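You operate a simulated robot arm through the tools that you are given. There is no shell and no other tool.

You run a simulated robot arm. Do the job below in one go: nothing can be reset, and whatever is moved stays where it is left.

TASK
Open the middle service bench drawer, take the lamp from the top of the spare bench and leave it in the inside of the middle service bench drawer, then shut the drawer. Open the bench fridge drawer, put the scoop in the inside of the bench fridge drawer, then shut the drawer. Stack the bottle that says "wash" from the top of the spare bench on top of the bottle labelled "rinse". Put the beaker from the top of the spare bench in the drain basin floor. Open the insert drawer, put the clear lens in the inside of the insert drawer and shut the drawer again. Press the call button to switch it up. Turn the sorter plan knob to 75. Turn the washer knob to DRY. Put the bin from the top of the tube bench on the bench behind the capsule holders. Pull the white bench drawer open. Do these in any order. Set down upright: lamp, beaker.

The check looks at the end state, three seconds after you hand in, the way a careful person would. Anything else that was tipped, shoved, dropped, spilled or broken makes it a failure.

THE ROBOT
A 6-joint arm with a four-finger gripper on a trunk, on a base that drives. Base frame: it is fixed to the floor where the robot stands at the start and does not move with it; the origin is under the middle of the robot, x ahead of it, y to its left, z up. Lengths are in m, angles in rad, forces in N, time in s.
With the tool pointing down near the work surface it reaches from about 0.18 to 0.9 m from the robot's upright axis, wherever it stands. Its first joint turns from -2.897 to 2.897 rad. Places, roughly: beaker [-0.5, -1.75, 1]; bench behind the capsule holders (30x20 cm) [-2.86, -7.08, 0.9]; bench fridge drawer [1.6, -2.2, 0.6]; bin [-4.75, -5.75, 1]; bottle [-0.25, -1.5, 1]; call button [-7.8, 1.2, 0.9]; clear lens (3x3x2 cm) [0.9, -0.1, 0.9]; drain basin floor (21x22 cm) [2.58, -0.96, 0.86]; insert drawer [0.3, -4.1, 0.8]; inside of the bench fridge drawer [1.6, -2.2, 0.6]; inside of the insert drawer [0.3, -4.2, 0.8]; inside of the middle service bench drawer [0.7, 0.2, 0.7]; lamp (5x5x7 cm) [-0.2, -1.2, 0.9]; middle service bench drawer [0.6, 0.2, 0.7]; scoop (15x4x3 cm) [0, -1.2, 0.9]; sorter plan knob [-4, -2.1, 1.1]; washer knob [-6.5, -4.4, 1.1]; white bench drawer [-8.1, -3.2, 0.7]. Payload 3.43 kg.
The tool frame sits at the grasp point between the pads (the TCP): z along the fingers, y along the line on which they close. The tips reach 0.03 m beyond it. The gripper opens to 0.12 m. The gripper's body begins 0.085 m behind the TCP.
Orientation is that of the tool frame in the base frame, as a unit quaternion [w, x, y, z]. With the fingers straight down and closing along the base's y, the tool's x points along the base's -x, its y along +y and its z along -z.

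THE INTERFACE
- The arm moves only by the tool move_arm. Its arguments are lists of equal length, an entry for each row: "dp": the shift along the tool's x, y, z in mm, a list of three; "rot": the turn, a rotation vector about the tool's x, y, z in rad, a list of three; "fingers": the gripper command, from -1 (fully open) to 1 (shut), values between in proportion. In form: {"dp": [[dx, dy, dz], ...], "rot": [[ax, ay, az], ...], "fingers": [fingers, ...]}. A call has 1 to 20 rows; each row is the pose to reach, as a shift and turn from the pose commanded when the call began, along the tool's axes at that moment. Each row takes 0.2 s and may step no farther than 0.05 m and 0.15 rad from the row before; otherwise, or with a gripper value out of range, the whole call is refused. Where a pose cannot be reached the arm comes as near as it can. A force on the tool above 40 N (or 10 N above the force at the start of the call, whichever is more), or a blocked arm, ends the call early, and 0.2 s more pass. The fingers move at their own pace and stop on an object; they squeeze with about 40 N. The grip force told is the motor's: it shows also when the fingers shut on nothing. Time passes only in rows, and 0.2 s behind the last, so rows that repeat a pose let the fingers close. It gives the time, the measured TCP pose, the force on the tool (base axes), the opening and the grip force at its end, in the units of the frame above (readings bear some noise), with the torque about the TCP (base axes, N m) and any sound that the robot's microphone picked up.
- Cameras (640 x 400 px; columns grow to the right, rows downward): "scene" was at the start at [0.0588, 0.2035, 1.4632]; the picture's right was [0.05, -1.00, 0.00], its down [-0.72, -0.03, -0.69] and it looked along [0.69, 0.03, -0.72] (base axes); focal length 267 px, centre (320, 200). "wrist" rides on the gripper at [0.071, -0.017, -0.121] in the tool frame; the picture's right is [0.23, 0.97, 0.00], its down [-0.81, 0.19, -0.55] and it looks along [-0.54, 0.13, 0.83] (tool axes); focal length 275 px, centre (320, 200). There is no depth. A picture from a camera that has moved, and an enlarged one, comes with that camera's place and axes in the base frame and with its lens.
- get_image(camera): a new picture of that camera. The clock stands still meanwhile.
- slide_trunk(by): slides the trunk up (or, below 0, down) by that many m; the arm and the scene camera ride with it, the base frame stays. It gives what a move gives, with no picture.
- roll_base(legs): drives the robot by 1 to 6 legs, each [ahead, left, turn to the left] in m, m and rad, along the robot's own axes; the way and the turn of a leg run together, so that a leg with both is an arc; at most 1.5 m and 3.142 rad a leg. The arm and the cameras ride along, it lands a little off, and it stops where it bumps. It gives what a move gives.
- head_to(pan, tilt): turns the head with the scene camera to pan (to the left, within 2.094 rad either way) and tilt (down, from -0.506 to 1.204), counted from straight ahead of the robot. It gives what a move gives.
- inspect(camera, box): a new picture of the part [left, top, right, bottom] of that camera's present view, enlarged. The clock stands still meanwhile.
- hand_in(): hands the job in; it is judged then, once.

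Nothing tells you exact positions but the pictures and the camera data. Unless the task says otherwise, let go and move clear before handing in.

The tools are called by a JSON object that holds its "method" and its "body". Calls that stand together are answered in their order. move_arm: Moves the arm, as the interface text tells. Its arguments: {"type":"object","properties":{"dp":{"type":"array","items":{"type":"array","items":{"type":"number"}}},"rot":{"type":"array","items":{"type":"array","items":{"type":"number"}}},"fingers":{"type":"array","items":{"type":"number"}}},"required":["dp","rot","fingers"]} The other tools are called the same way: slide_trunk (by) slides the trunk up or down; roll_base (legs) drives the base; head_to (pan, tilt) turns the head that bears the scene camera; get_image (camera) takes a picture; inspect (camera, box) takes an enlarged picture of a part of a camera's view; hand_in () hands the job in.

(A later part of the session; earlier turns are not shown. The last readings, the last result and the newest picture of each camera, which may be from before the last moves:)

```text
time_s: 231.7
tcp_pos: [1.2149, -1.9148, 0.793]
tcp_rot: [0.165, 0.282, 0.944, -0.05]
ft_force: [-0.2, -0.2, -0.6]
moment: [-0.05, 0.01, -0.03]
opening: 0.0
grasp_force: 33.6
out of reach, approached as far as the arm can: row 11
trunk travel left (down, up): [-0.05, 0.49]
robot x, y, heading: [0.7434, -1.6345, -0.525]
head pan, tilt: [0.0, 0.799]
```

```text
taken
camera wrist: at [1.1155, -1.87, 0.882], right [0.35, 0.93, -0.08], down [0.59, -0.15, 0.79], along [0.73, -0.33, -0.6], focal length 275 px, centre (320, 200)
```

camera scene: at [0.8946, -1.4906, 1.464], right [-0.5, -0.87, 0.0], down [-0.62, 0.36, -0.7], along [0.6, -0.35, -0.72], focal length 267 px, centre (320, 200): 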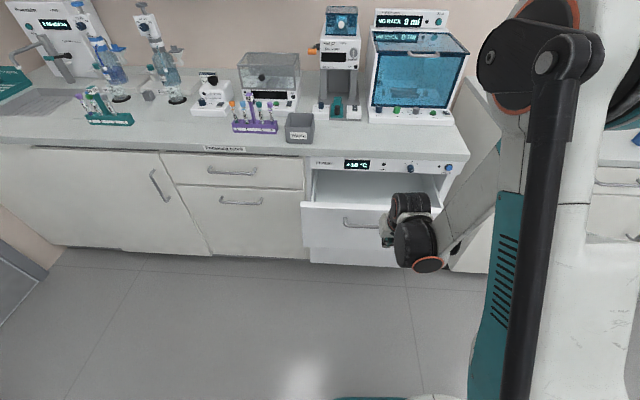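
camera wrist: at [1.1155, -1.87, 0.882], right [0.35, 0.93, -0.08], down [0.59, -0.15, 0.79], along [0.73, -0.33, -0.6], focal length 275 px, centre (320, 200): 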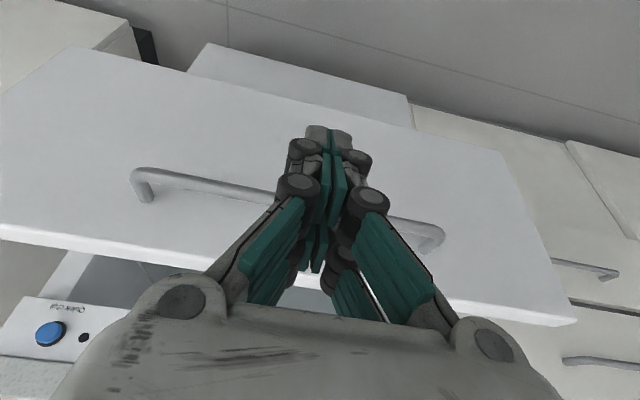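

{"method": "slide_trunk", "body": {"by": -0.03}}

{"method": "roll_base", "body": {"legs": [[0.1, 0, 0]]}}

{"method": "get_image", "body": {"camera": "wrist"}}

{"method": "roll_base", "body": {"legs": [[0.09, 0, 0]]}}

{"method": "get_image", "body": {"camera": "scene"}}

```text
time_s: 232.4
tcp_pos: [1.2158, -1.9145, 0.7644]
tcp_rot: [0.165, 0.282, 0.944, -0.05]
ft_force: [0.4, -0.1, 0.1]
moment: [-0.02, 0.0, 0.01]
opening: 0.0
grasp_force: 33.1
trunk travel left (down, up): [-0.02, 0.52]
robot x, y, heading: [0.7448, -1.6385, -0.523]
head pan, tilt: [0.0, 0.799]
```

```text
time_s: 233.6
tcp_pos: [1.2994, -1.9622, 0.7631]
tcp_rot: [0.164, 0.282, 0.944, -0.05]
ft_force: [-0.1, 0.0, -0.1]
moment: [0.04, -0.03, 0.02]
opening: 0.0
grasp_force: 33.7
trunk travel left (down, up): [-0.02, 0.52]
robot x, y, heading: [0.8261, -1.6792, -0.525]
head pan, tilt: [0.0, 0.799]
```

```text
taken
camera wrist: at [1.1991, -1.9184, 0.8526], right [0.35, 0.93, -0.08], down [0.59, -0.15, 0.79], along [0.73, -0.33, -0.6], focal length 275 px, centre (320, 200)
```

wrist: 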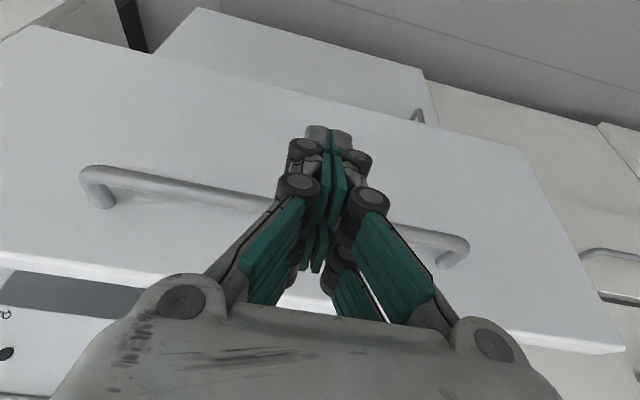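

```text
time_s: 234.7
tcp_pos: [1.3766, -2.0089, 0.7654]
tcp_rot: [0.164, 0.283, 0.944, -0.05]
ft_force: [-0.3, 0.0, 0.8]
moment: [-0.06, -0.02, -0.02]
opening: 0.0
grasp_force: 33.2
trunk travel left (down, up): [-0.02, 0.52]
robot x, y, heading: [0.9039, -1.7229, -0.523]
head pan, tilt: [0.0, 0.799]
```

```text
taken
camera scene: at [1.0559, -1.5837, 1.434], right [-0.5, -0.87, 0.0], down [-0.62, 0.36, -0.7], along [0.6, -0.35, -0.72], focal length 267 px, centre (320, 200)
```

scene: 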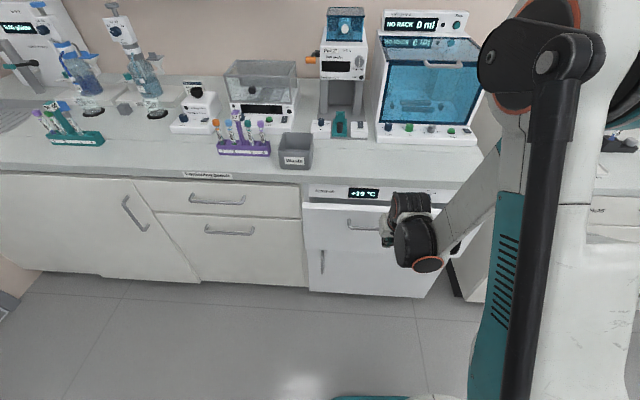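

{"method": "roll_base", "body": {"legs": [[0.045, 0, 0]]}}

{"method": "roll_base", "body": {"legs": [[0.03, 0, 0]]}}

{"method": "inspect", "body": {"camera": "scene", "box": [270, 150, 480, 300]}}

```text
time_s: 235.6
tcp_pos: [1.4155, -2.0306, 0.7648]
tcp_rot: [0.164, 0.283, 0.944, -0.05]
ft_force: [-0.2, 0.3, -0.4]
moment: [-0.05, 0.02, -0.01]
opening: 0.0
grasp_force: 33.0
trunk travel left (down, up): [-0.02, 0.52]
robot x, y, heading: [0.9454, -1.7458, -0.515]
head pan, tilt: [0.0, 0.799]
```

```text
time_s: 236.4
tcp_pos: [1.4215, -2.0336, 0.7635]
tcp_rot: [0.156, 0.284, 0.945, -0.048]
ft_force: [-0.7, -0.1, -2.5]
moment: [0.05, 0.07, -0.01]
opening: 0.0
grasp_force: 33.1
trunk travel left (down, up): [-0.02, 0.52]
robot x, y, heading: [0.957, -1.7562, -0.524]
head pan, tilt: [0.0, 0.799]
stopped in leg 1: the force on the tool passed its limit at 70 N (the readings are from after the stop); the commanded pose is now the measured one
```

```text
2.67 times, centred on (375, 225) of scene
camera zoom: at [1.1077, -1.6136, 1.434], right [-0.5, -0.87, 0.0], down [-0.62, 0.36, -0.7], along [0.6, -0.35, -0.72], focal length 711 px, centre (173, 133)
```

zoom: 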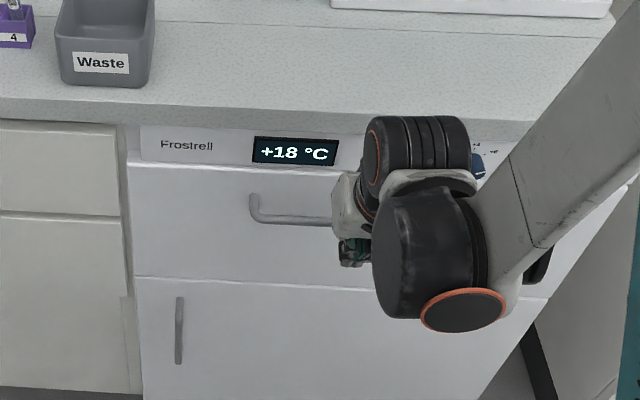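

{"method": "roll_base", "body": {"legs": [[-0.15, 0, 0]]}}

{"method": "get_image", "body": {"camera": "wrist"}}

{"method": "inspect", "body": {"camera": "scene", "box": [270, 150, 480, 300]}}

```text
time_s: 237.7
tcp_pos: [1.2931, -1.9607, 0.7639]
tcp_rot: [0.158, 0.284, 0.945, -0.048]
ft_force: [0.3, 0.0, -0.6]
moment: [0.02, -0.03, -0.01]
opening: 0.0001
grasp_force: 33.3
trunk travel left (down, up): [-0.02, 0.52]
robot x, y, heading: [0.8309, -1.6782, -0.527]
head pan, tilt: [0.0, 0.799]
```

```text
taken
camera wrist: at [1.1952, -1.9171, 0.8532], right [0.36, 0.93, -0.08], down [0.6, -0.16, 0.79], along [0.72, -0.33, -0.61], focal length 275 px, centre (320, 200)
```

wrist: 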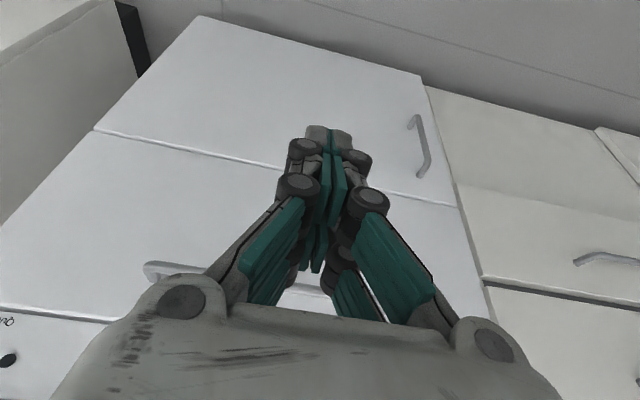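

```text
2.67 times, centred on (375, 225) of scene
camera zoom: at [0.9805, -1.54, 1.434], right [-0.5, -0.86, 0.0], down [-0.62, 0.36, -0.7], along [0.6, -0.35, -0.72], focal length 711 px, centre (173, 133)
```

zoom: 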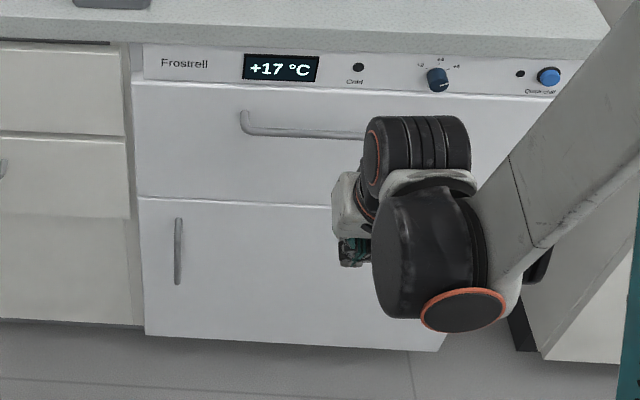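

The fridge drawer is flush and its temperature is falling. Now I raise and level the arm, and turn around to fetch the beaker from the spare bench.

{"method": "move_arm", "body": {"dp": [[-14, 0, -40], [-28, 0, -80], [-42, 0, -120], [-56, 0, -160], [-70, 0, -200], [-84, 0, -240], [-98, 0, -280], [-112, 0, -320], [-126, 0, -360], [-140, 0, -400], [-154, 0, -440]], "rot": [[0, 0.03, 0], [0, 0.06, 0], [0, 0.09, 0], [0, 0.12, 0], [0, 0.15, 0], [0, 0.18, 0], [0, 0.21, 0], [0, 0.24, 0], [0, 0.27, 0], [0, 0.3, 0], [0, 0.332, 0]], "fingers": [1, 1, 1, 0, -1, -1, -1, -1, -1, -1, -1]}}

{"method": "slide_trunk", "body": {"by": 0.03}}

{"method": "roll_base", "body": {"legs": [[0, 0, 1.545], [0, 0, 1.545]]}}

```text
time_s: 240.1
tcp_pos: [1.2942, -1.9624, 1.2294]
tcp_rot: [-0.001, 0.289, 0.957, 0.0]
ft_force: [-0.1, -0.2, 0.0]
moment: [0.02, 0.0, 0.01]
opening: 0.1198
grasp_force: 0.0
trunk travel left (down, up): [-0.02, 0.52]
robot x, y, heading: [0.8303, -1.6836, -0.519]
head pan, tilt: [0.0, 0.799]
```

```text
time_s: 240.9
tcp_pos: [1.2939, -1.9632, 1.2585]
tcp_rot: [-0.001, 0.289, 0.957, 0.0]
ft_force: [0.2, -0.1, -0.4]
moment: [0.01, 0.02, 0.01]
opening: 0.12
grasp_force: 0.1
trunk travel left (down, up): [-0.05, 0.49]
robot x, y, heading: [0.8312, -1.6826, -0.519]
head pan, tilt: [0.0, 0.799]
```

```text
time_s: 248.8
tcp_pos: [0.3762, -1.382, 1.2585]
tcp_rot: [-0.001, 0.951, -0.31, 0.002]
ft_force: [0.4, -1.1, 0.3]
moment: [0.03, 0.0, -0.03]
opening: 0.12
grasp_force: 0.1
trunk travel left (down, up): [-0.05, 0.49]
robot x, y, heading: [0.8298, -1.6834, 2.571]
head pan, tilt: [0.0, 0.799]
```

{"method": "roll_base", "body": {"legs": [[0, 0.74, 0], [0.22, 0, 0]]}}

{"method": "get_image", "body": {"camera": "wrist"}}

{"method": "get_image", "body": {"camera": "scene"}}

```text
time_s: 254.1
tcp_pos: [-0.2018, -1.8783, 1.2586]
tcp_rot: [0.0, 0.95, -0.311, 0.001]
ft_force: [0.1, 0.6, -0.1]
moment: [-0.01, 0.01, 0.0]
opening: 0.1202
grasp_force: 0.1
trunk travel left (down, up): [-0.05, 0.49]
robot x, y, heading: [0.2493, -2.1791, 2.566]
head pan, tilt: [0.0, 0.799]
```

```text
taken
camera wrist: at [-0.135, -1.9087, 1.3786], right [-0.39, -0.92, 0.0], down [-0.77, 0.32, 0.55], along [-0.51, 0.22, -0.83], focal length 275 px, centre (320, 200)
```

wrist: 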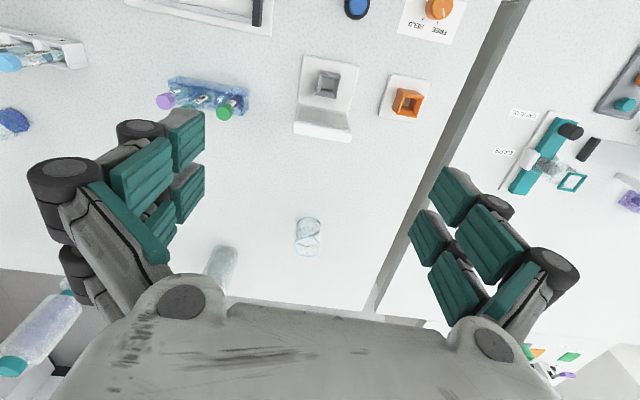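

```text
taken
camera scene: at [0.089, -2.3161, 1.464], right [0.54, 0.84, 0.0], down [0.6, -0.39, -0.7], along [-0.59, 0.38, -0.72], focal length 267 px, centre (320, 200)
```

scene: 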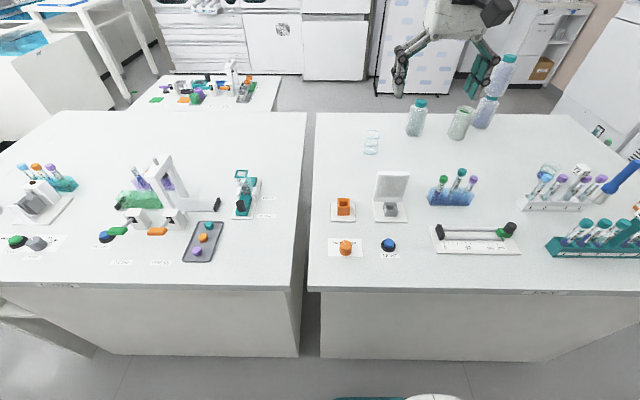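

{"method": "inspect", "body": {"camera": "wrist", "box": [270, 200, 350, 270]}}

{"method": "inspect", "body": {"camera": "scene", "box": [340, 110, 410, 170]}}

```text
5.71 times, centred on (310, 235) of wrist
camera zoom: at [-0.135, -1.9087, 1.3786], right [-0.39, -0.92, 0.0], down [-0.77, 0.32, 0.55], along [-0.51, 0.22, -0.83], focal length 1573 px, centre (377, 0)
```

zoom: 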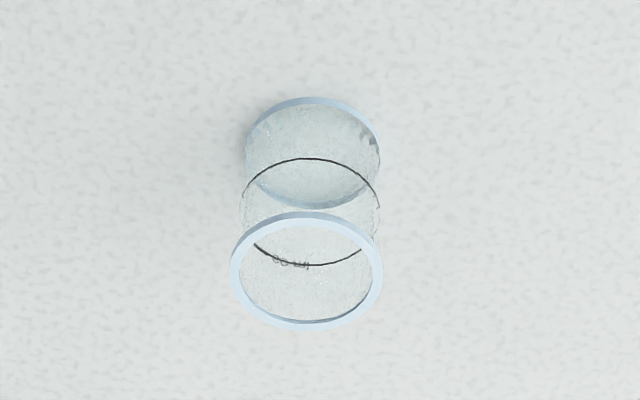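

```text
6.67 times, centred on (375, 140) of scene
camera zoom: at [0.089, -2.3161, 1.464], right [0.54, 0.84, 0.0], down [0.6, -0.39, -0.7], along [-0.59, 0.38, -0.72], focal length 1777 px, centre (-47, 600)
```

zoom: 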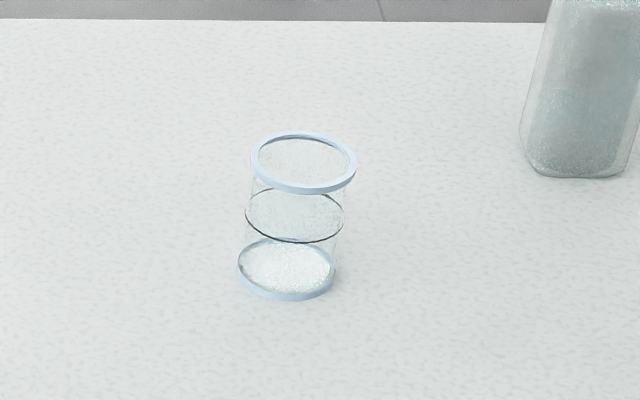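

{"method": "move_arm", "body": {"dp": [[-40, 7, 0], [-80, 13, 0], [-120, 20, 0], [-160, 27, 0], [-200, 33, 0], [-240, 40, 0], [-280, 47, 0], [-319, 53, 0], [-319, 53, 45], [-319, 53, 90], [-319, 53, 135], [-319, 53, 180]], "rot": [[0, 0, 0], [0, 0, 0], [0, 0, 0], [0, 0, 0], [0, 0, 0], [0, 0, 0], [0, 0, 0], [0, 0, 0], [0, 0, 0], [0, 0, 0], [0, 0, 0], [0, 0, 0]], "fingers": [-1, -1, -1, -1, -1, -1, -1, -1, -1, -1, -1, -1]}}

{"method": "get_image", "body": {"camera": "wrist"}}

```text
time_s: 256.7
tcp_pos: [-0.4895, -1.7342, 1.0799]
tcp_rot: [-0.001, 0.95, -0.311, 0.0]
ft_force: [-0.2, -0.7, 1.7]
moment: [0.03, 0.06, 0.02]
opening: 0.1199
grasp_force: 0.0
out of reach, approached as far as the arm can: row 7, 8, 9, 10
trunk travel left (down, up): [-0.05, 0.49]
robot x, y, heading: [0.2499, -2.1798, 2.566]
head pan, tilt: [0.0, 0.799]
```

```text
taken
camera wrist: at [-0.4235, -1.7631, 1.1995], right [-0.39, -0.92, 0.0], down [-0.77, 0.32, 0.55], along [-0.51, 0.22, -0.83], focal length 275 px, centre (320, 200)
```

wrist: 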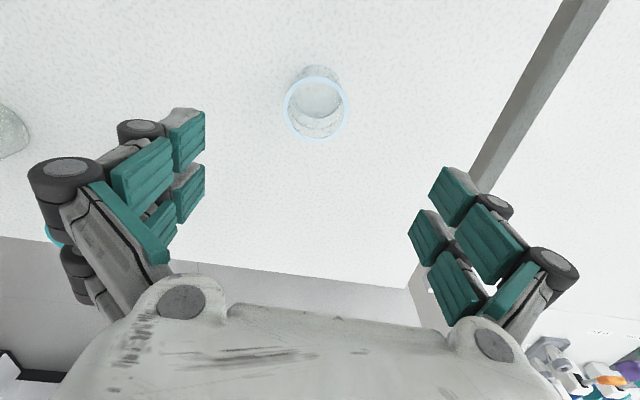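

{"method": "move_arm", "body": {"dp": [[6, -3, 40], [6, -3, 80], [6, -3, 120], [6, -3, 147], [6, -3, 147], [6, -3, 147], [6, -3, 147], [6, -3, 147]], "rot": [[0, 0, 0], [0, 0, 0], [0, 0, 0], [0, 0, 0], [0, 0, 0], [0, 0, 0], [0, 0, 0], [0, 0, 0]], "fingers": [-1, -1, -1, -1, -0.3, 0.2, 1, 1]}}

{"method": "get_image", "body": {"camera": "wrist"}}

```text
time_s: 258.2
tcp_pos: [-0.5072, -1.7193, 0.9277]
tcp_rot: [-0.004, 0.95, -0.311, -0.006]
ft_force: [0.3, -1.2, 16.8]
moment: [-0.31, -0.34, -0.01]
opening: 0.0001
grasp_force: 20.7
out of reach, approached as far as the arm can: row 1, 2, 3, 4, 5
trunk travel left (down, up): [-0.05, 0.49]
robot x, y, heading: [0.2501, -2.1819, 2.572]
head pan, tilt: [0.0, 0.799]
stopped in row 7: the force on the tool passed its limit at 154 N (the readings are from after the stop); the commanded pose is now the measured one
```

```text
taken
camera wrist: at [-0.4393, -1.7501, 1.0456], right [-0.39, -0.92, 0.0], down [-0.76, 0.32, 0.56], along [-0.52, 0.22, -0.83], focal length 275 px, centre (320, 200)
```

wrist: 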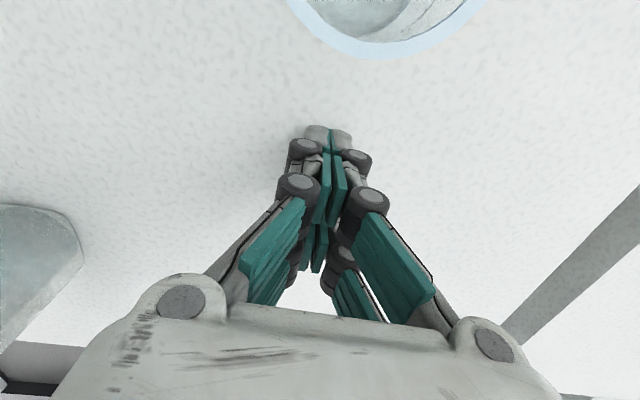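

The reach limit pushed the hand past the beaker and the fingers closed on nothing. I lift straight up and check on the beaker.

{"method": "move_arm", "body": {"dp": [[0, 0, -30], [0, 0, -70], [0, 0, -110], [0, 0, -150]], "rot": [[0, 0, 0], [0, 0, 0], [0, 0, 0], [0, 0, 0]], "fingers": [1, 1, 1, 1]}}

{"method": "get_image", "body": {"camera": "wrist"}}

{"method": "inspect", "body": {"camera": "scene", "box": [330, 90, 430, 170]}}

```text
time_s: 259.2
tcp_pos: [-0.5072, -1.7204, 1.0779]
tcp_rot: [-0.002, 0.95, -0.311, -0.006]
ft_force: [-0.1, -0.7, -0.1]
moment: [-0.01, -0.01, 0.0]
opening: 0.0002
grasp_force: 33.1
trunk travel left (down, up): [-0.05, 0.49]
robot x, y, heading: [0.2463, -2.1796, 2.566]
head pan, tilt: [0.0, 0.799]
```

```text
taken
camera wrist: at [-0.4375, -1.7509, 1.196], right [-0.39, -0.92, 0.0], down [-0.76, 0.32, 0.56], along [-0.52, 0.22, -0.83], focal length 275 px, centre (320, 200)
```

wrist: 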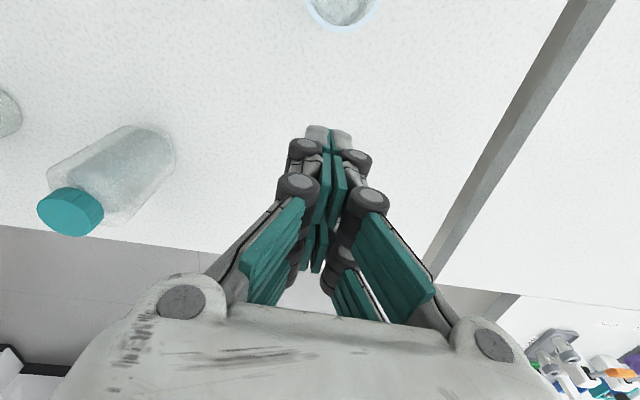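

```text
5.00 times, centred on (380, 130) of scene
camera zoom: at [0.0883, -2.3157, 1.464], right [0.54, 0.84, 0.0], down [0.6, -0.39, -0.7], along [-0.59, 0.38, -0.72], focal length 1333 px, centre (20, 550)
```

zoom: 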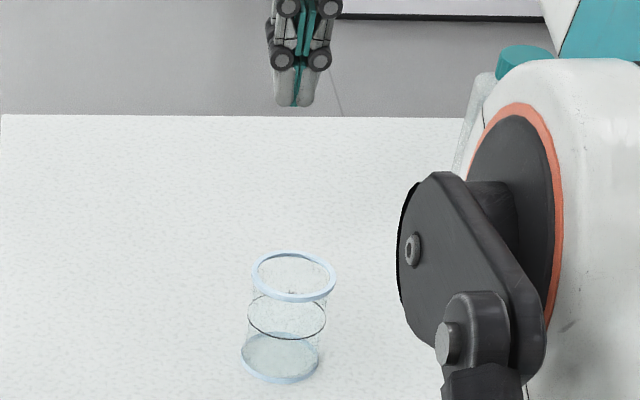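

The beaker is still upright, merely slid ~6 cm toward me. I move the base 5 cm closer, re-open, and re-align.

{"method": "roll_base", "body": {"legs": [[0.05, 0, 0]]}}

{"method": "move_arm", "body": {"dp": [[36, -2, 0], [72, -4, 0], [108, -6, 0], [145, -8, 0], [145, -8, 0]], "rot": [[0, 0, 0], [0, 0, 0], [0, 0, 0], [0, 0, 0], [0, 0, 0]], "fingers": [-1, -1, -1, -1, -1]}}

{"method": "get_image", "body": {"camera": "wrist"}}

```text
time_s: 260.1
tcp_pos: [-0.5485, -1.6913, 1.0761]
tcp_rot: [-0.002, 0.95, -0.311, -0.007]
ft_force: [-0.6, -0.8, -0.4]
moment: [-0.01, -0.01, -0.03]
opening: 0.0002
grasp_force: 33.6
trunk travel left (down, up): [-0.05, 0.49]
robot x, y, heading: [0.2068, -2.1519, 2.568]
head pan, tilt: [0.0, 0.799]
```

```text
time_s: 261.3
tcp_pos: [-0.4253, -1.7722, 1.0753]
tcp_rot: [-0.002, 0.95, -0.312, -0.007]
ft_force: [0.0, -0.5, 0.4]
moment: [0.0, 0.07, -0.04]
opening: 0.1201
grasp_force: 0.0
trunk travel left (down, up): [-0.05, 0.49]
robot x, y, heading: [0.2071, -2.1542, 2.567]
head pan, tilt: [0.0, 0.799]
```

```text
taken
camera wrist: at [-0.3563, -1.8036, 1.194], right [-0.39, -0.92, 0.0], down [-0.76, 0.32, 0.56], along [-0.52, 0.22, -0.83], focal length 275 px, centre (320, 200)
```

wrist: 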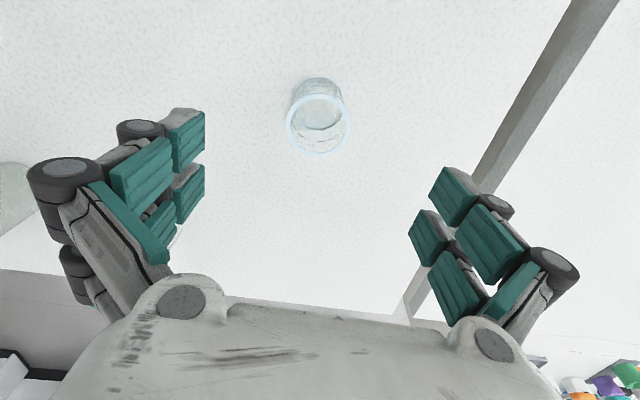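

{"method": "move_arm", "body": {"dp": [[-3, 0, 40], [-3, 0, 80], [-3, 0, 120], [-3, 0, 143], [-3, 0, 143]], "rot": [[0, 0.0144, 0], [0, 0.0144, 0], [0, 0.0144, 0], [0, 0.0144, 0], [0, 0.0144, 0]], "fingers": [-1, -1, -1, -1, -1]}}

{"method": "get_image", "body": {"camera": "wrist"}}

```text
time_s: 262.5
tcp_pos: [-0.4319, -1.769, 0.931]
tcp_rot: [0.001, 0.95, -0.312, 0.002]
ft_force: [-0.2, 0.0, 0.0]
moment: [0.01, -0.02, 0.03]
opening: 0.1199
grasp_force: 0.1
trunk travel left (down, up): [-0.05, 0.49]
robot x, y, heading: [0.2064, -2.1543, 2.566]
head pan, tilt: [0.0, 0.799]
```

```text
taken
camera wrist: at [-0.3643, -1.8004, 1.0504], right [-0.39, -0.92, 0.0], down [-0.77, 0.33, 0.55], along [-0.51, 0.22, -0.83], focal length 275 px, centre (320, 200)
```

wrist: 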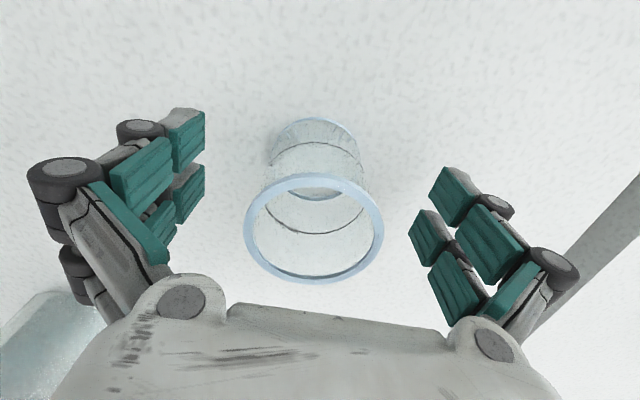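

{"method": "move_arm", "body": {"dp": [[0, 0, 0], [0, 0, 0], [0, 0, 0], [0, 0, 0]], "rot": [[0, 0, 0], [0, 0, 0], [0, 0, 0], [0, 0, 0]], "fingers": [-0.3, 0.3, 1, 1]}}

{"method": "get_image", "body": {"camera": "wrist"}}

```text
time_s: 263.5
tcp_pos: [-0.4311, -1.7711, 0.9302]
tcp_rot: [0.001, 0.95, -0.311, 0.001]
ft_force: [0.2, 0.1, 0.3]
moment: [-0.01, -0.04, -0.02]
opening: 0.0514
grasp_force: 40.3
trunk travel left (down, up): [-0.05, 0.49]
robot x, y, heading: [0.2073, -2.1519, 2.566]
head pan, tilt: [0.0, 0.799]
```

```text
taken
camera wrist: at [-0.3641, -1.8005, 1.0508], right [-0.39, -0.92, 0.0], down [-0.77, 0.33, 0.55], along [-0.51, 0.22, -0.83], focal length 275 px, centre (320, 200)
```

wrist: 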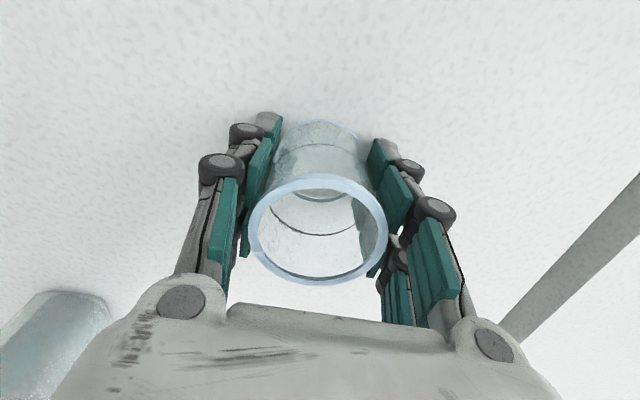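

Beaker is gripped. I lift, retract, and drive to the drain basin at the left end of the wall bench.

{"method": "move_arm", "body": {"dp": [[0, 0, -40], [0, 0, -85], [0, 0, -130], [0, 0, -175], [0, 0, -220], [0, 0, -265], [0, 0, -310], [0, 0, -340], [45, 0, -340], [90, 0, -340], [135, 0, -340], [180, 0, -340], [225, 0, -340], [250, -20, -340]], "rot": [[0, 0, 0], [0, 0, 0], [0, 0, 0], [0, 0, 0], [0, 0, 0], [0, 0, 0], [0, 0, 0], [0, 0, 0], [0, 0, 0], [0, 0, 0], [0, 0, 0], [0, 0, 0], [0, 0, 0], [0, 0, 0]], "fingers": [1, 1, 1, 1, 1, 1, 1, 1, 1, 1, 1, 1, 1, 1]}}

{"method": "roll_base", "body": {"legs": [[-0.2, 0, 0], [0, -1.4, 0], [0, 0, -1.572], [0, 0, -1.572]]}}

{"method": "head_to", "body": {"pan": 0.0, "tilt": 0.6}}

{"method": "get_image", "body": {"camera": "scene"}}

```text
time_s: 266.5
tcp_pos: [-0.2204, -1.9019, 1.275]
tcp_rot: [-0.001, 0.95, -0.311, 0.0]
ft_force: [0.0, -1.3, 0.1]
moment: [0.01, -0.02, -0.03]
opening: 0.0514
grasp_force: 39.4
trunk travel left (down, up): [-0.05, 0.49]
robot x, y, heading: [0.2067, -2.1554, 2.565]
head pan, tilt: [0.0, 0.799]
```

```text
time_s: 282.4
tcp_pos: [1.5653, -1.3603, 1.2736]
tcp_rot: [-0.001, 0.329, 0.944, 0.001]
ft_force: [0.1, -0.9, -0.2]
moment: [0.02, -0.01, -0.01]
opening: 0.0516
grasp_force: 39.7
trunk travel left (down, up): [-0.05, 0.49]
robot x, y, heading: [1.1517, -1.0919, -0.614]
head pan, tilt: [0.0, 0.799]
```

```text
time_s: 283.1
tcp_pos: [1.5652, -1.3602, 1.2744]
tcp_rot: [-0.001, 0.329, 0.944, 0.0]
ft_force: [-0.3, 0.4, -0.5]
moment: [0.01, 0.01, 0.04]
opening: 0.0514
grasp_force: 40.2
trunk travel left (down, up): [-0.05, 0.49]
robot x, y, heading: [1.1479, -1.0931, -0.611]
head pan, tilt: [0.0, 0.6]
```

```text
taken
camera scene: at [1.3181, -0.9681, 1.4808], right [-0.57, -0.82, 0.0], down [-0.46, 0.32, -0.82], along [0.68, -0.47, -0.57], focal length 267 px, centre (320, 200)
```

scene: 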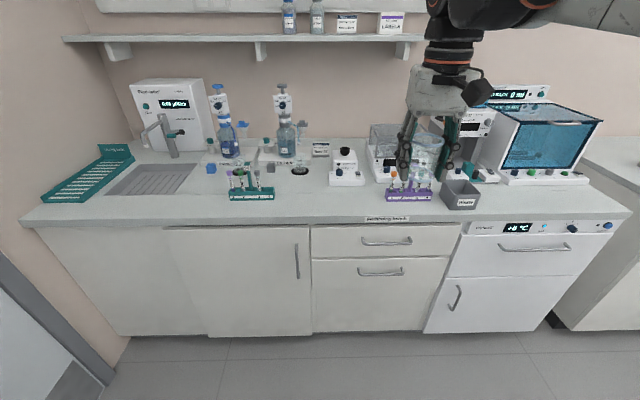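

{"method": "roll_base", "body": {"legs": [[0.36, 0, 0.031], [0, 0.8, 0]]}}

{"method": "head_to", "body": {"pan": 0.2, "tilt": 0.9}}

{"method": "get_image", "body": {"camera": "scene"}}

{"method": "get_image", "body": {"camera": "wrist"}}

```text
time_s: 289.4
tcp_pos: [2.3231, -0.8753, 1.2745]
tcp_rot: [-0.001, 0.313, 0.95, 0.0]
ft_force: [-0.2, -1.4, -0.3]
moment: [-0.01, -0.03, -0.01]
opening: 0.051
grasp_force: 40.2
trunk travel left (down, up): [-0.05, 0.49]
robot x, y, heading: [1.8986, -0.6212, -0.576]
head pan, tilt: [0.0, 0.6]
```

```text
time_s: 290.2
tcp_pos: [2.3238, -0.8731, 1.274]
tcp_rot: [-0.001, 0.313, 0.95, -0.001]
ft_force: [0.0, -0.4, -1.2]
moment: [-0.01, -0.01, 0.01]
opening: 0.0515
grasp_force: 40.4
trunk travel left (down, up): [-0.05, 0.49]
robot x, y, heading: [1.8973, -0.6206, -0.579]
head pan, tilt: [0.201, 0.901]
```

```text
taken
camera scene: at [2.0593, -0.4702, 1.4562], right [-0.37, -0.93, 0.0], down [-0.73, 0.29, -0.62], along [0.58, -0.23, -0.78], focal length 267 px, centre (320, 200)
```

scene: 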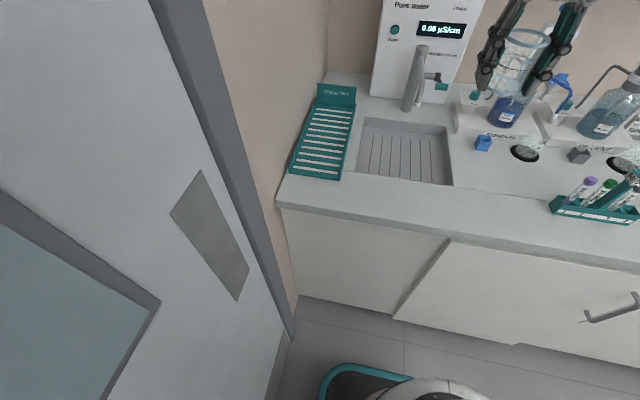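

```text
taken
camera wrist: at [2.2557, -0.8466, 1.3939], right [0.39, 0.92, 0.0], down [0.77, -0.33, 0.55], along [0.51, -0.22, -0.83], focal length 275 px, centre (320, 200)
```

wrist: 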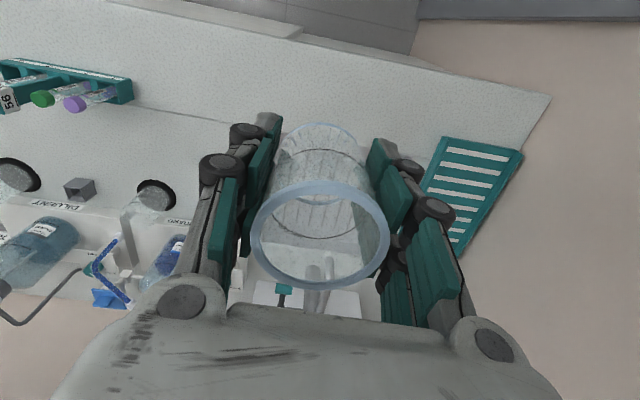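

{"method": "inspect", "body": {"camera": "scene", "box": [340, 10, 480, 200]}}

{"method": "inspect", "body": {"camera": "wrist", "box": [220, 180, 400, 320]}}

```text
2.11 times, centred on (410, 105) of scene
camera zoom: at [2.0593, -0.4702, 1.4562], right [-0.37, -0.93, 0.0], down [-0.73, 0.29, -0.62], along [0.58, -0.23, -0.78], focal length 561 px, centre (130, 400)
```

zoom: 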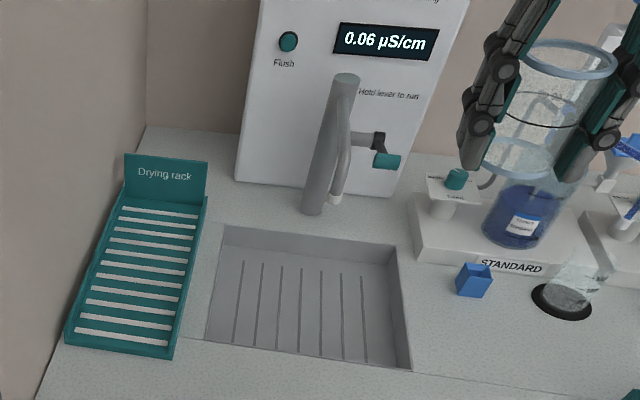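

```text
2.86 times, centred on (310, 250) of wrist
camera zoom: at [2.2557, -0.8466, 1.3939], right [0.39, 0.92, 0.0], down [0.77, -0.33, 0.55], along [0.51, -0.22, -0.83], focal length 786 px, centre (349, 57)
```

zoom: 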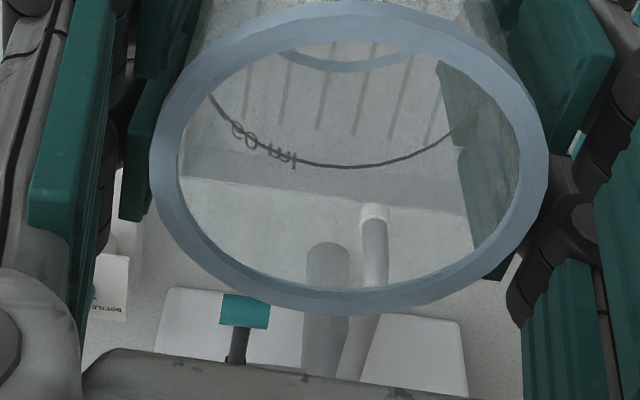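

The basin is at s 2.53–2.80, n 0.48–0.74, with a tap spout hanging at s≈2.68 (z≈1.05). I place the beaker in the front part, clear of the spout.

{"method": "move_arm", "body": {"dp": [[-33, 15, 0], [-65, 30, 0], [-98, 45, 0], [-130, 60, 0], [-163, 75, 0], [-163, 75, 40], [-163, 75, 80], [-163, 75, 120], [-163, 75, 160], [-163, 75, 200], [-163, 75, 240], [-163, 75, 280], [-163, 75, 310]], "rot": [[0, 0, 0], [0, 0, 0], [0, 0, 0], [0, 0, 0], [0, 0, 0], [0, 0, 0], [0, 0, 0], [0, 0, 0], [0, 0, 0], [0, 0, 0], [0, 0, 0], [0, 0, 0], [0, 0, 0]], "fingers": [1, 1, 1, 1, 1, 1, 1, 1, 1, 1, 1, 1, 1]}}

{"method": "get_image", "body": {"camera": "wrist"}}

{"method": "inspect", "body": {"camera": "scene", "box": [320, 10, 500, 210]}}

```text
time_s: 293.0
tcp_pos: [2.4982, -0.9107, 0.9645]
tcp_rot: [-0.002, 0.314, 0.949, 0.001]
ft_force: [-0.5, -0.5, -0.8]
moment: [0.0, 0.01, -0.01]
opening: 0.0515
grasp_force: 40.1
trunk travel left (down, up): [-0.05, 0.49]
robot x, y, heading: [1.8969, -0.6196, -0.576]
head pan, tilt: [0.201, 0.901]
```

```text
taken
camera wrist: at [2.4303, -0.8828, 1.0839], right [0.39, 0.92, 0.0], down [0.77, -0.33, 0.55], along [0.51, -0.22, -0.83], focal length 275 px, centre (320, 200)
```

wrist: 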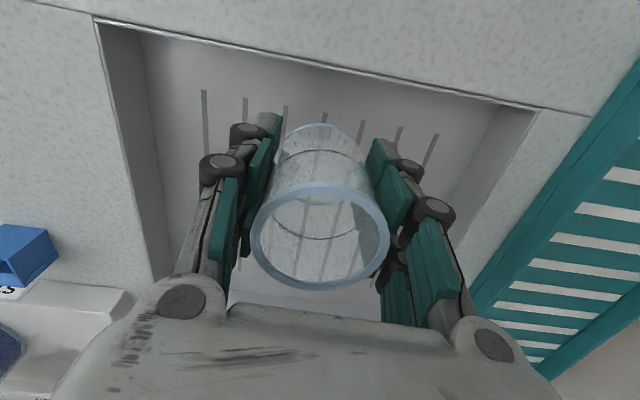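

```text
2.00 times, centred on (410, 110) of scene
camera zoom: at [2.0595, -0.4702, 1.4561], right [-0.37, -0.93, 0.0], down [-0.73, 0.29, -0.62], along [0.58, -0.23, -0.78], focal length 533 px, centre (140, 380)
```

zoom: 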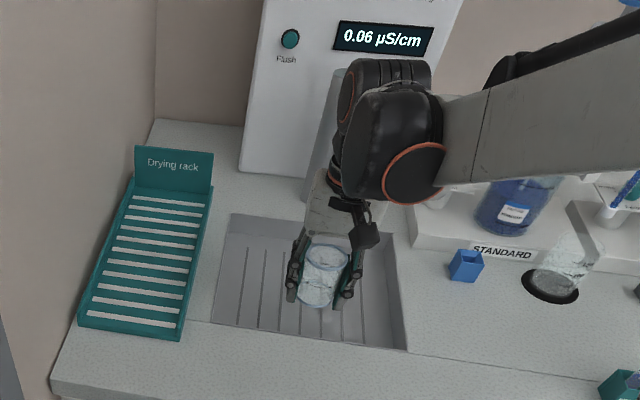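

{"method": "move_arm", "body": {"dp": [[0, 0, 20], [0, 0, 40], [0, 0, 50]], "rot": [[0, 0, 0], [0, 0, 0], [0, 0, 0]], "fingers": [1, 1, 1]}}

{"method": "move_arm", "body": {"dp": [[0, 0, 3], [0, 0, 6], [0, 0, 9], [0, 0, 12], [0, 0, 15], [0, 0, 18], [0, 0, 21], [0, 0, 24]], "rot": [[0, 0, 0], [0, 0, 0], [0, 0, 0], [0, 0, 0], [0, 0, 0], [0, 0, 0], [0, 0, 0], [0, 0, 0]], "fingers": [1, 1, 1, 1, 1, 1, 1, 1]}}

{"method": "get_image", "body": {"camera": "wrist"}}

{"method": "inspect", "body": {"camera": "scene", "box": [320, 10, 500, 210]}}

```text
time_s: 293.8
tcp_pos: [2.4978, -0.9103, 0.9137]
tcp_rot: [-0.001, 0.313, 0.95, 0.0]
ft_force: [0.8, -0.5, 0.0]
moment: [0.01, 0.03, -0.04]
opening: 0.0511
grasp_force: 40.4
trunk travel left (down, up): [-0.05, 0.49]
robot x, y, heading: [1.8991, -0.6244, -0.575]
head pan, tilt: [0.201, 0.901]
```

```text
time_s: 295.6
tcp_pos: [2.4977, -0.9115, 0.8885]
tcp_rot: [0.001, 0.313, 0.95, 0.0]
ft_force: [1.1, -0.5, 5.4]
moment: [0.1, -0.06, -0.03]
opening: 0.0514
grasp_force: 39.9
trunk travel left (down, up): [-0.05, 0.49]
robot x, y, heading: [1.8975, -0.6207, -0.573]
head pan, tilt: [0.201, 0.901]
```

```text
taken
camera wrist: at [2.431, -0.883, 1.0094], right [0.39, 0.92, 0.0], down [0.77, -0.33, 0.55], along [0.51, -0.22, -0.83], focal length 275 px, centre (320, 200)
```

wrist: 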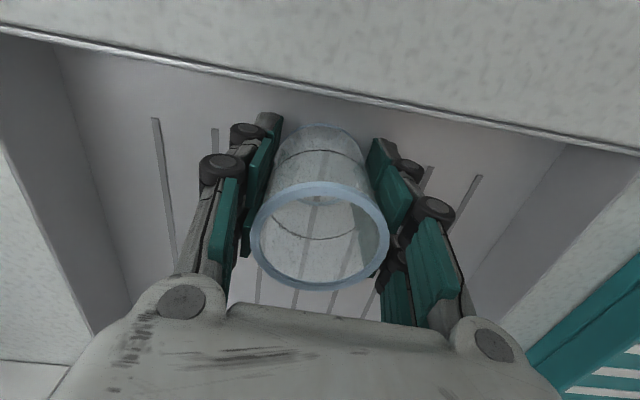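

```text
2.00 times, centred on (410, 110) of scene
camera zoom: at [2.0591, -0.4701, 1.4562], right [-0.37, -0.93, 0.0], down [-0.73, 0.29, -0.62], along [0.58, -0.23, -0.78], focal length 533 px, centre (140, 380)
```

zoom: 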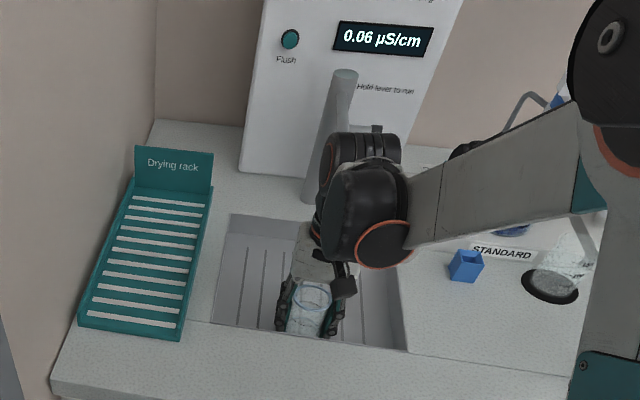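

{"method": "move_arm", "body": {"dp": [[0, 0, 1.5], [0, 0, 1.5], [0, 0, 1], [0, 0, 0.5], [0, 0, 0.5], [0, 0, 0.5]], "rot": [[0, 0, 0], [0, 0, 0], [0, 0, 0], [0, 0, 0], [0, 0, 0], [0, 0, 0]], "fingers": [1, 1, 0.13, 0, -0.2, -0.3]}}

{"method": "get_image", "body": {"camera": "wrist"}}

```text
time_s: 297.0
tcp_pos: [2.4982, -0.9109, 0.8898]
tcp_rot: [-0.001, 0.313, 0.95, 0.001]
ft_force: [-0.8, 0.9, -0.5]
moment: [0.06, -0.01, 0.05]
opening: 0.078
grasp_force: 0.1
trunk travel left (down, up): [-0.05, 0.49]
robot x, y, heading: [1.9006, -0.6209, -0.577]
head pan, tilt: [0.201, 0.901]
```

```text
taken
camera wrist: at [2.4309, -0.8828, 1.0088], right [0.39, 0.92, 0.0], down [0.77, -0.33, 0.55], along [0.51, -0.22, -0.83], focal length 275 px, centre (320, 200)
```

wrist: 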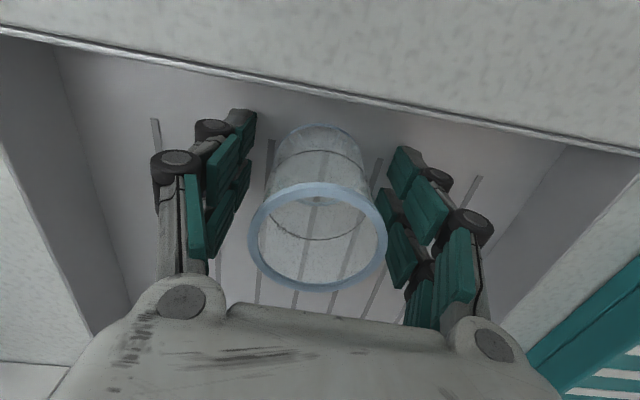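

Released; the beaker stands upright. I rise straight up, retract, and check.

{"method": "move_arm", "body": {"dp": [[0, 0, -20], [0, 0, -60], [0, 0, -105], [0, 0, -150], [0, 0, -195], [0, 0, -240], [0, 0, -285], [0, 0, -330], [0, 0, -375], [40, 0, -385], [80, 0, -385], [120, 0, -385], [160, -30, -385], [200, -60, -385]], "rot": [[0, 0, 0], [0, 0, 0], [0, 0, 0], [0, 0, 0], [0, 0, 0], [0, 0, 0], [0, 0, 0], [0, 0, 0], [0, 0, 0], [0, 0, 0], [0, 0, 0], [0, 0, 0], [0, 0, 0], [0, 0, 0]], "fingers": [-0.3, -0.3, -0.3, -0.3, -0.3, -0.3, -0.3, -0.3, -0.3, -1, -1, -1, -1, -1]}}

{"method": "get_image", "body": {"camera": "scene"}}

{"method": "inspect", "body": {"camera": "scene", "box": [340, 90, 480, 200]}}

```text
time_s: 300.0
tcp_pos: [2.3018, -0.8408, 1.2752]
tcp_rot: [-0.001, 0.312, 0.95, 0.0]
ft_force: [0.5, 0.2, 0.2]
moment: [0.04, 0.01, 0.01]
opening: 0.12
grasp_force: 0.0
trunk travel left (down, up): [-0.05, 0.49]
robot x, y, heading: [1.8951, -0.6199, -0.578]
head pan, tilt: [0.201, 0.901]
```

```text
taken
camera scene: at [2.0589, -0.4701, 1.4562], right [-0.37, -0.93, 0.0], down [-0.73, 0.29, -0.62], along [0.58, -0.23, -0.78], focal length 267 px, centre (320, 200)
```

scene: 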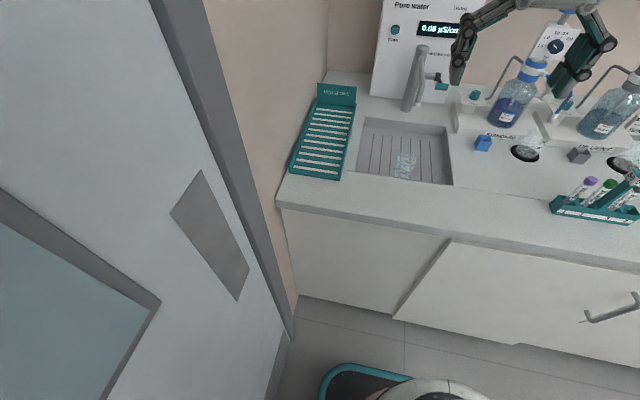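

```text
3.64 times, centred on (410, 145) of scene
camera zoom: at [2.0589, -0.4701, 1.4562], right [-0.37, -0.93, 0.0], down [-0.73, 0.29, -0.62], along [0.58, -0.23, -0.78], focal length 969 px, centre (-7, 400)
```

zoom: 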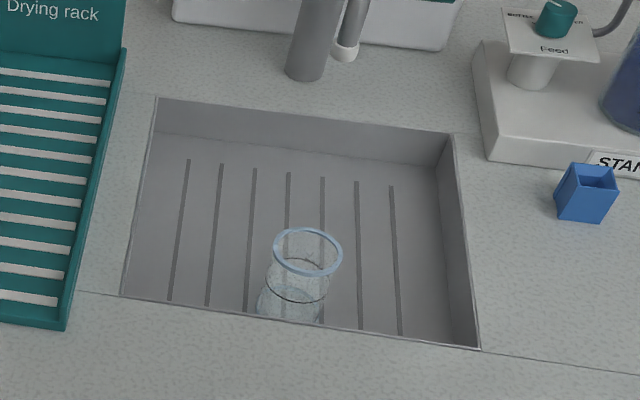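

The beaker is in the basin. Next the clear lens on the service bench: I drive back along the aisle and face it.

{"method": "roll_base", "body": {"legs": [[0, -0.82, 0], [-1.08, 0, 0], [0, 0, 1.57]]}}

{"method": "head_to", "body": {"pan": 0.0, "tilt": 0.8}}

{"method": "get_image", "body": {"camera": "scene"}}

{"method": "get_image", "body": {"camera": "wrist"}}

```text
time_s: 313.4
tcp_pos: [0.7417, -0.3124, 1.2762]
tcp_rot: [-0.001, -0.461, 0.887, -0.001]
ft_force: [-0.6, 0.4, -0.6]
moment: [-0.01, -0.01, 0.0]
opening: 0.1197
grasp_force: 0.0
trunk travel left (down, up): [-0.05, 0.49]
robot x, y, heading: [0.5348, -0.7227, 1.023]
head pan, tilt: [0.201, 0.901]
```

```text
time_s: 314.1
tcp_pos: [0.7409, -0.3144, 1.2747]
tcp_rot: [-0.001, -0.462, 0.887, -0.001]
ft_force: [-0.7, -0.1, -0.3]
moment: [0.01, -0.01, 0.01]
opening: 0.1198
grasp_force: 0.0
trunk travel left (down, up): [-0.05, 0.49]
robot x, y, heading: [0.5288, -0.7186, 1.022]
head pan, tilt: [0.0, 0.799]
```

```text
taken
camera scene: at [0.392, -0.5668, 1.464], right [0.85, -0.52, 0.0], down [-0.38, -0.61, -0.7], along [0.37, 0.59, -0.72], focal length 267 px, centre (320, 200)
```

scene: 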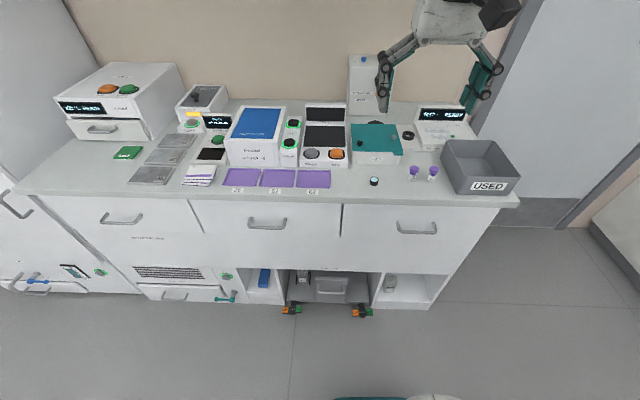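

```text
taken
camera wrist: at [0.7144, -0.3826, 1.3952], right [-0.93, 0.37, 0.0], down [0.31, 0.77, 0.55], along [0.2, 0.51, -0.83], focal length 275 px, centre (320, 200)
```

wrist: 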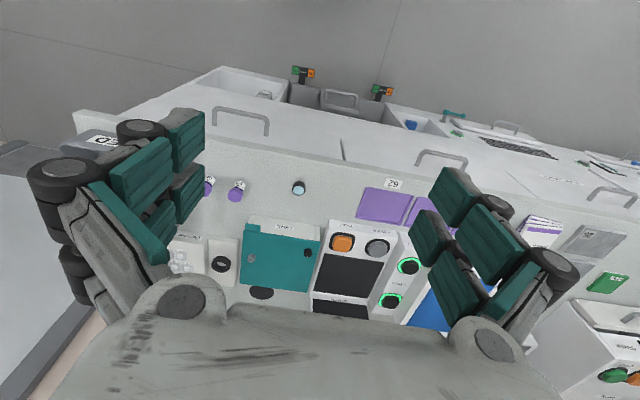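

{"method": "move_arm", "body": {"dp": [[-45, 2, 0], [-90, 4, 0], [-135, 6, 0], [-180, 8, 0], [-225, 11, 0], [-225, 11, 45], [-225, 11, 90], [-225, 11, 135], [-225, 11, 180]], "rot": [[0, 0, 0], [0, 0, 0], [0, 0, 0], [0, 0, 0], [0, 0, 0], [0, 0, 0], [0, 0, 0], [0, 0, 0], [0, 0, 0]], "fingers": [-1, -1, -0.3, -0.3, -0.2, -0.2, -0.2, -0.2, -0.2]}}

{"method": "get_image", "body": {"camera": "wrist"}}

```text
time_s: 316.1
tcp_pos: [0.8658, -0.1227, 1.0944]
tcp_rot: [-0.001, -0.462, 0.887, -0.001]
ft_force: [0.2, -0.6, 0.2]
moment: [-0.01, -0.01, 0.0]
opening: 0.072
grasp_force: 0.0
trunk travel left (down, up): [-0.05, 0.49]
robot x, y, heading: [0.5349, -0.7217, 1.017]
head pan, tilt: [0.0, 0.799]
```

```text
taken
camera wrist: at [0.8377, -0.1911, 1.2153], right [-0.93, 0.37, 0.0], down [0.31, 0.77, 0.55], along [0.2, 0.51, -0.83], focal length 275 px, centre (320, 200)
```

wrist: 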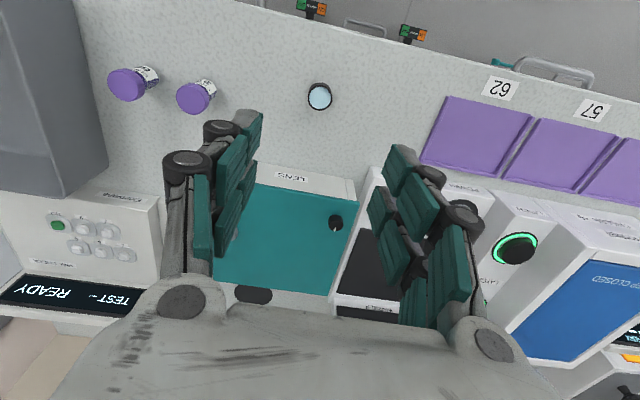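

{"method": "move_arm", "body": {"dp": [[4, 0, 45], [4, 0, 90], [4, 0, 130], [4, 0, 150], [4, 0, 160], [4, 0, 165]], "rot": [[0, 0, 0], [0, 0, 0], [0, 0, 0], [0, 0, 0], [0, 0, 0], [0, 0, 0]], "fingers": [-0.2, -0.2, -0.2, -0.2, -0.2, -0.2]}}

{"method": "get_image", "body": {"camera": "wrist"}}

{"method": "inspect", "body": {"camera": "scene", "box": [340, 120, 440, 210]}}

```text
time_s: 317.5
tcp_pos: [0.8603, -0.1268, 0.9307]
tcp_rot: [-0.001, -0.462, 0.887, 0.0]
ft_force: [-1.1, 0.6, -0.4]
moment: [0.0, 0.02, 0.01]
opening: 0.0721
grasp_force: 0.1
trunk travel left (down, up): [-0.05, 0.49]
robot x, y, heading: [0.5302, -0.7204, 1.018]
head pan, tilt: [0.0, 0.799]
```

```text
taken
camera wrist: at [0.8334, -0.1956, 1.0501], right [-0.93, 0.37, 0.0], down [0.31, 0.77, 0.55], along [0.2, 0.51, -0.83], focal length 275 px, centre (320, 200)
```

wrist: 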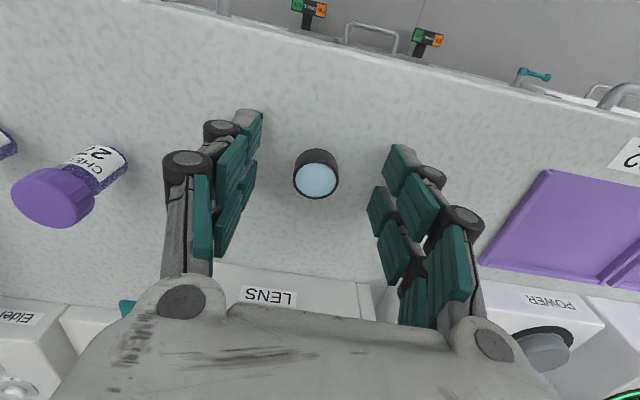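

```text
4.44 times, centred on (390, 165) of scene
camera zoom: at [0.3921, -0.5667, 1.464], right [0.85, -0.52, 0.0], down [-0.38, -0.61, -0.7], along [0.37, 0.59, -0.72], focal length 1185 px, centre (9, 356)
```

zoom: 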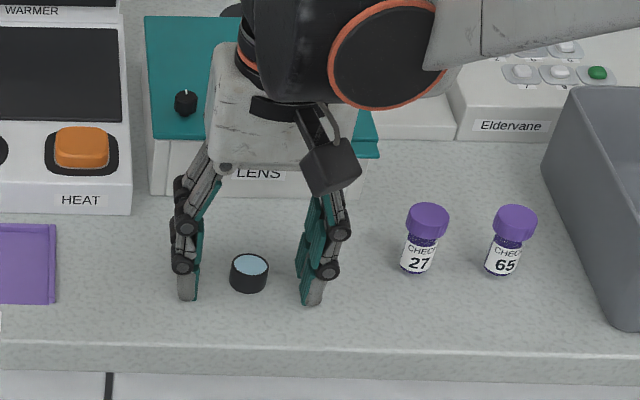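

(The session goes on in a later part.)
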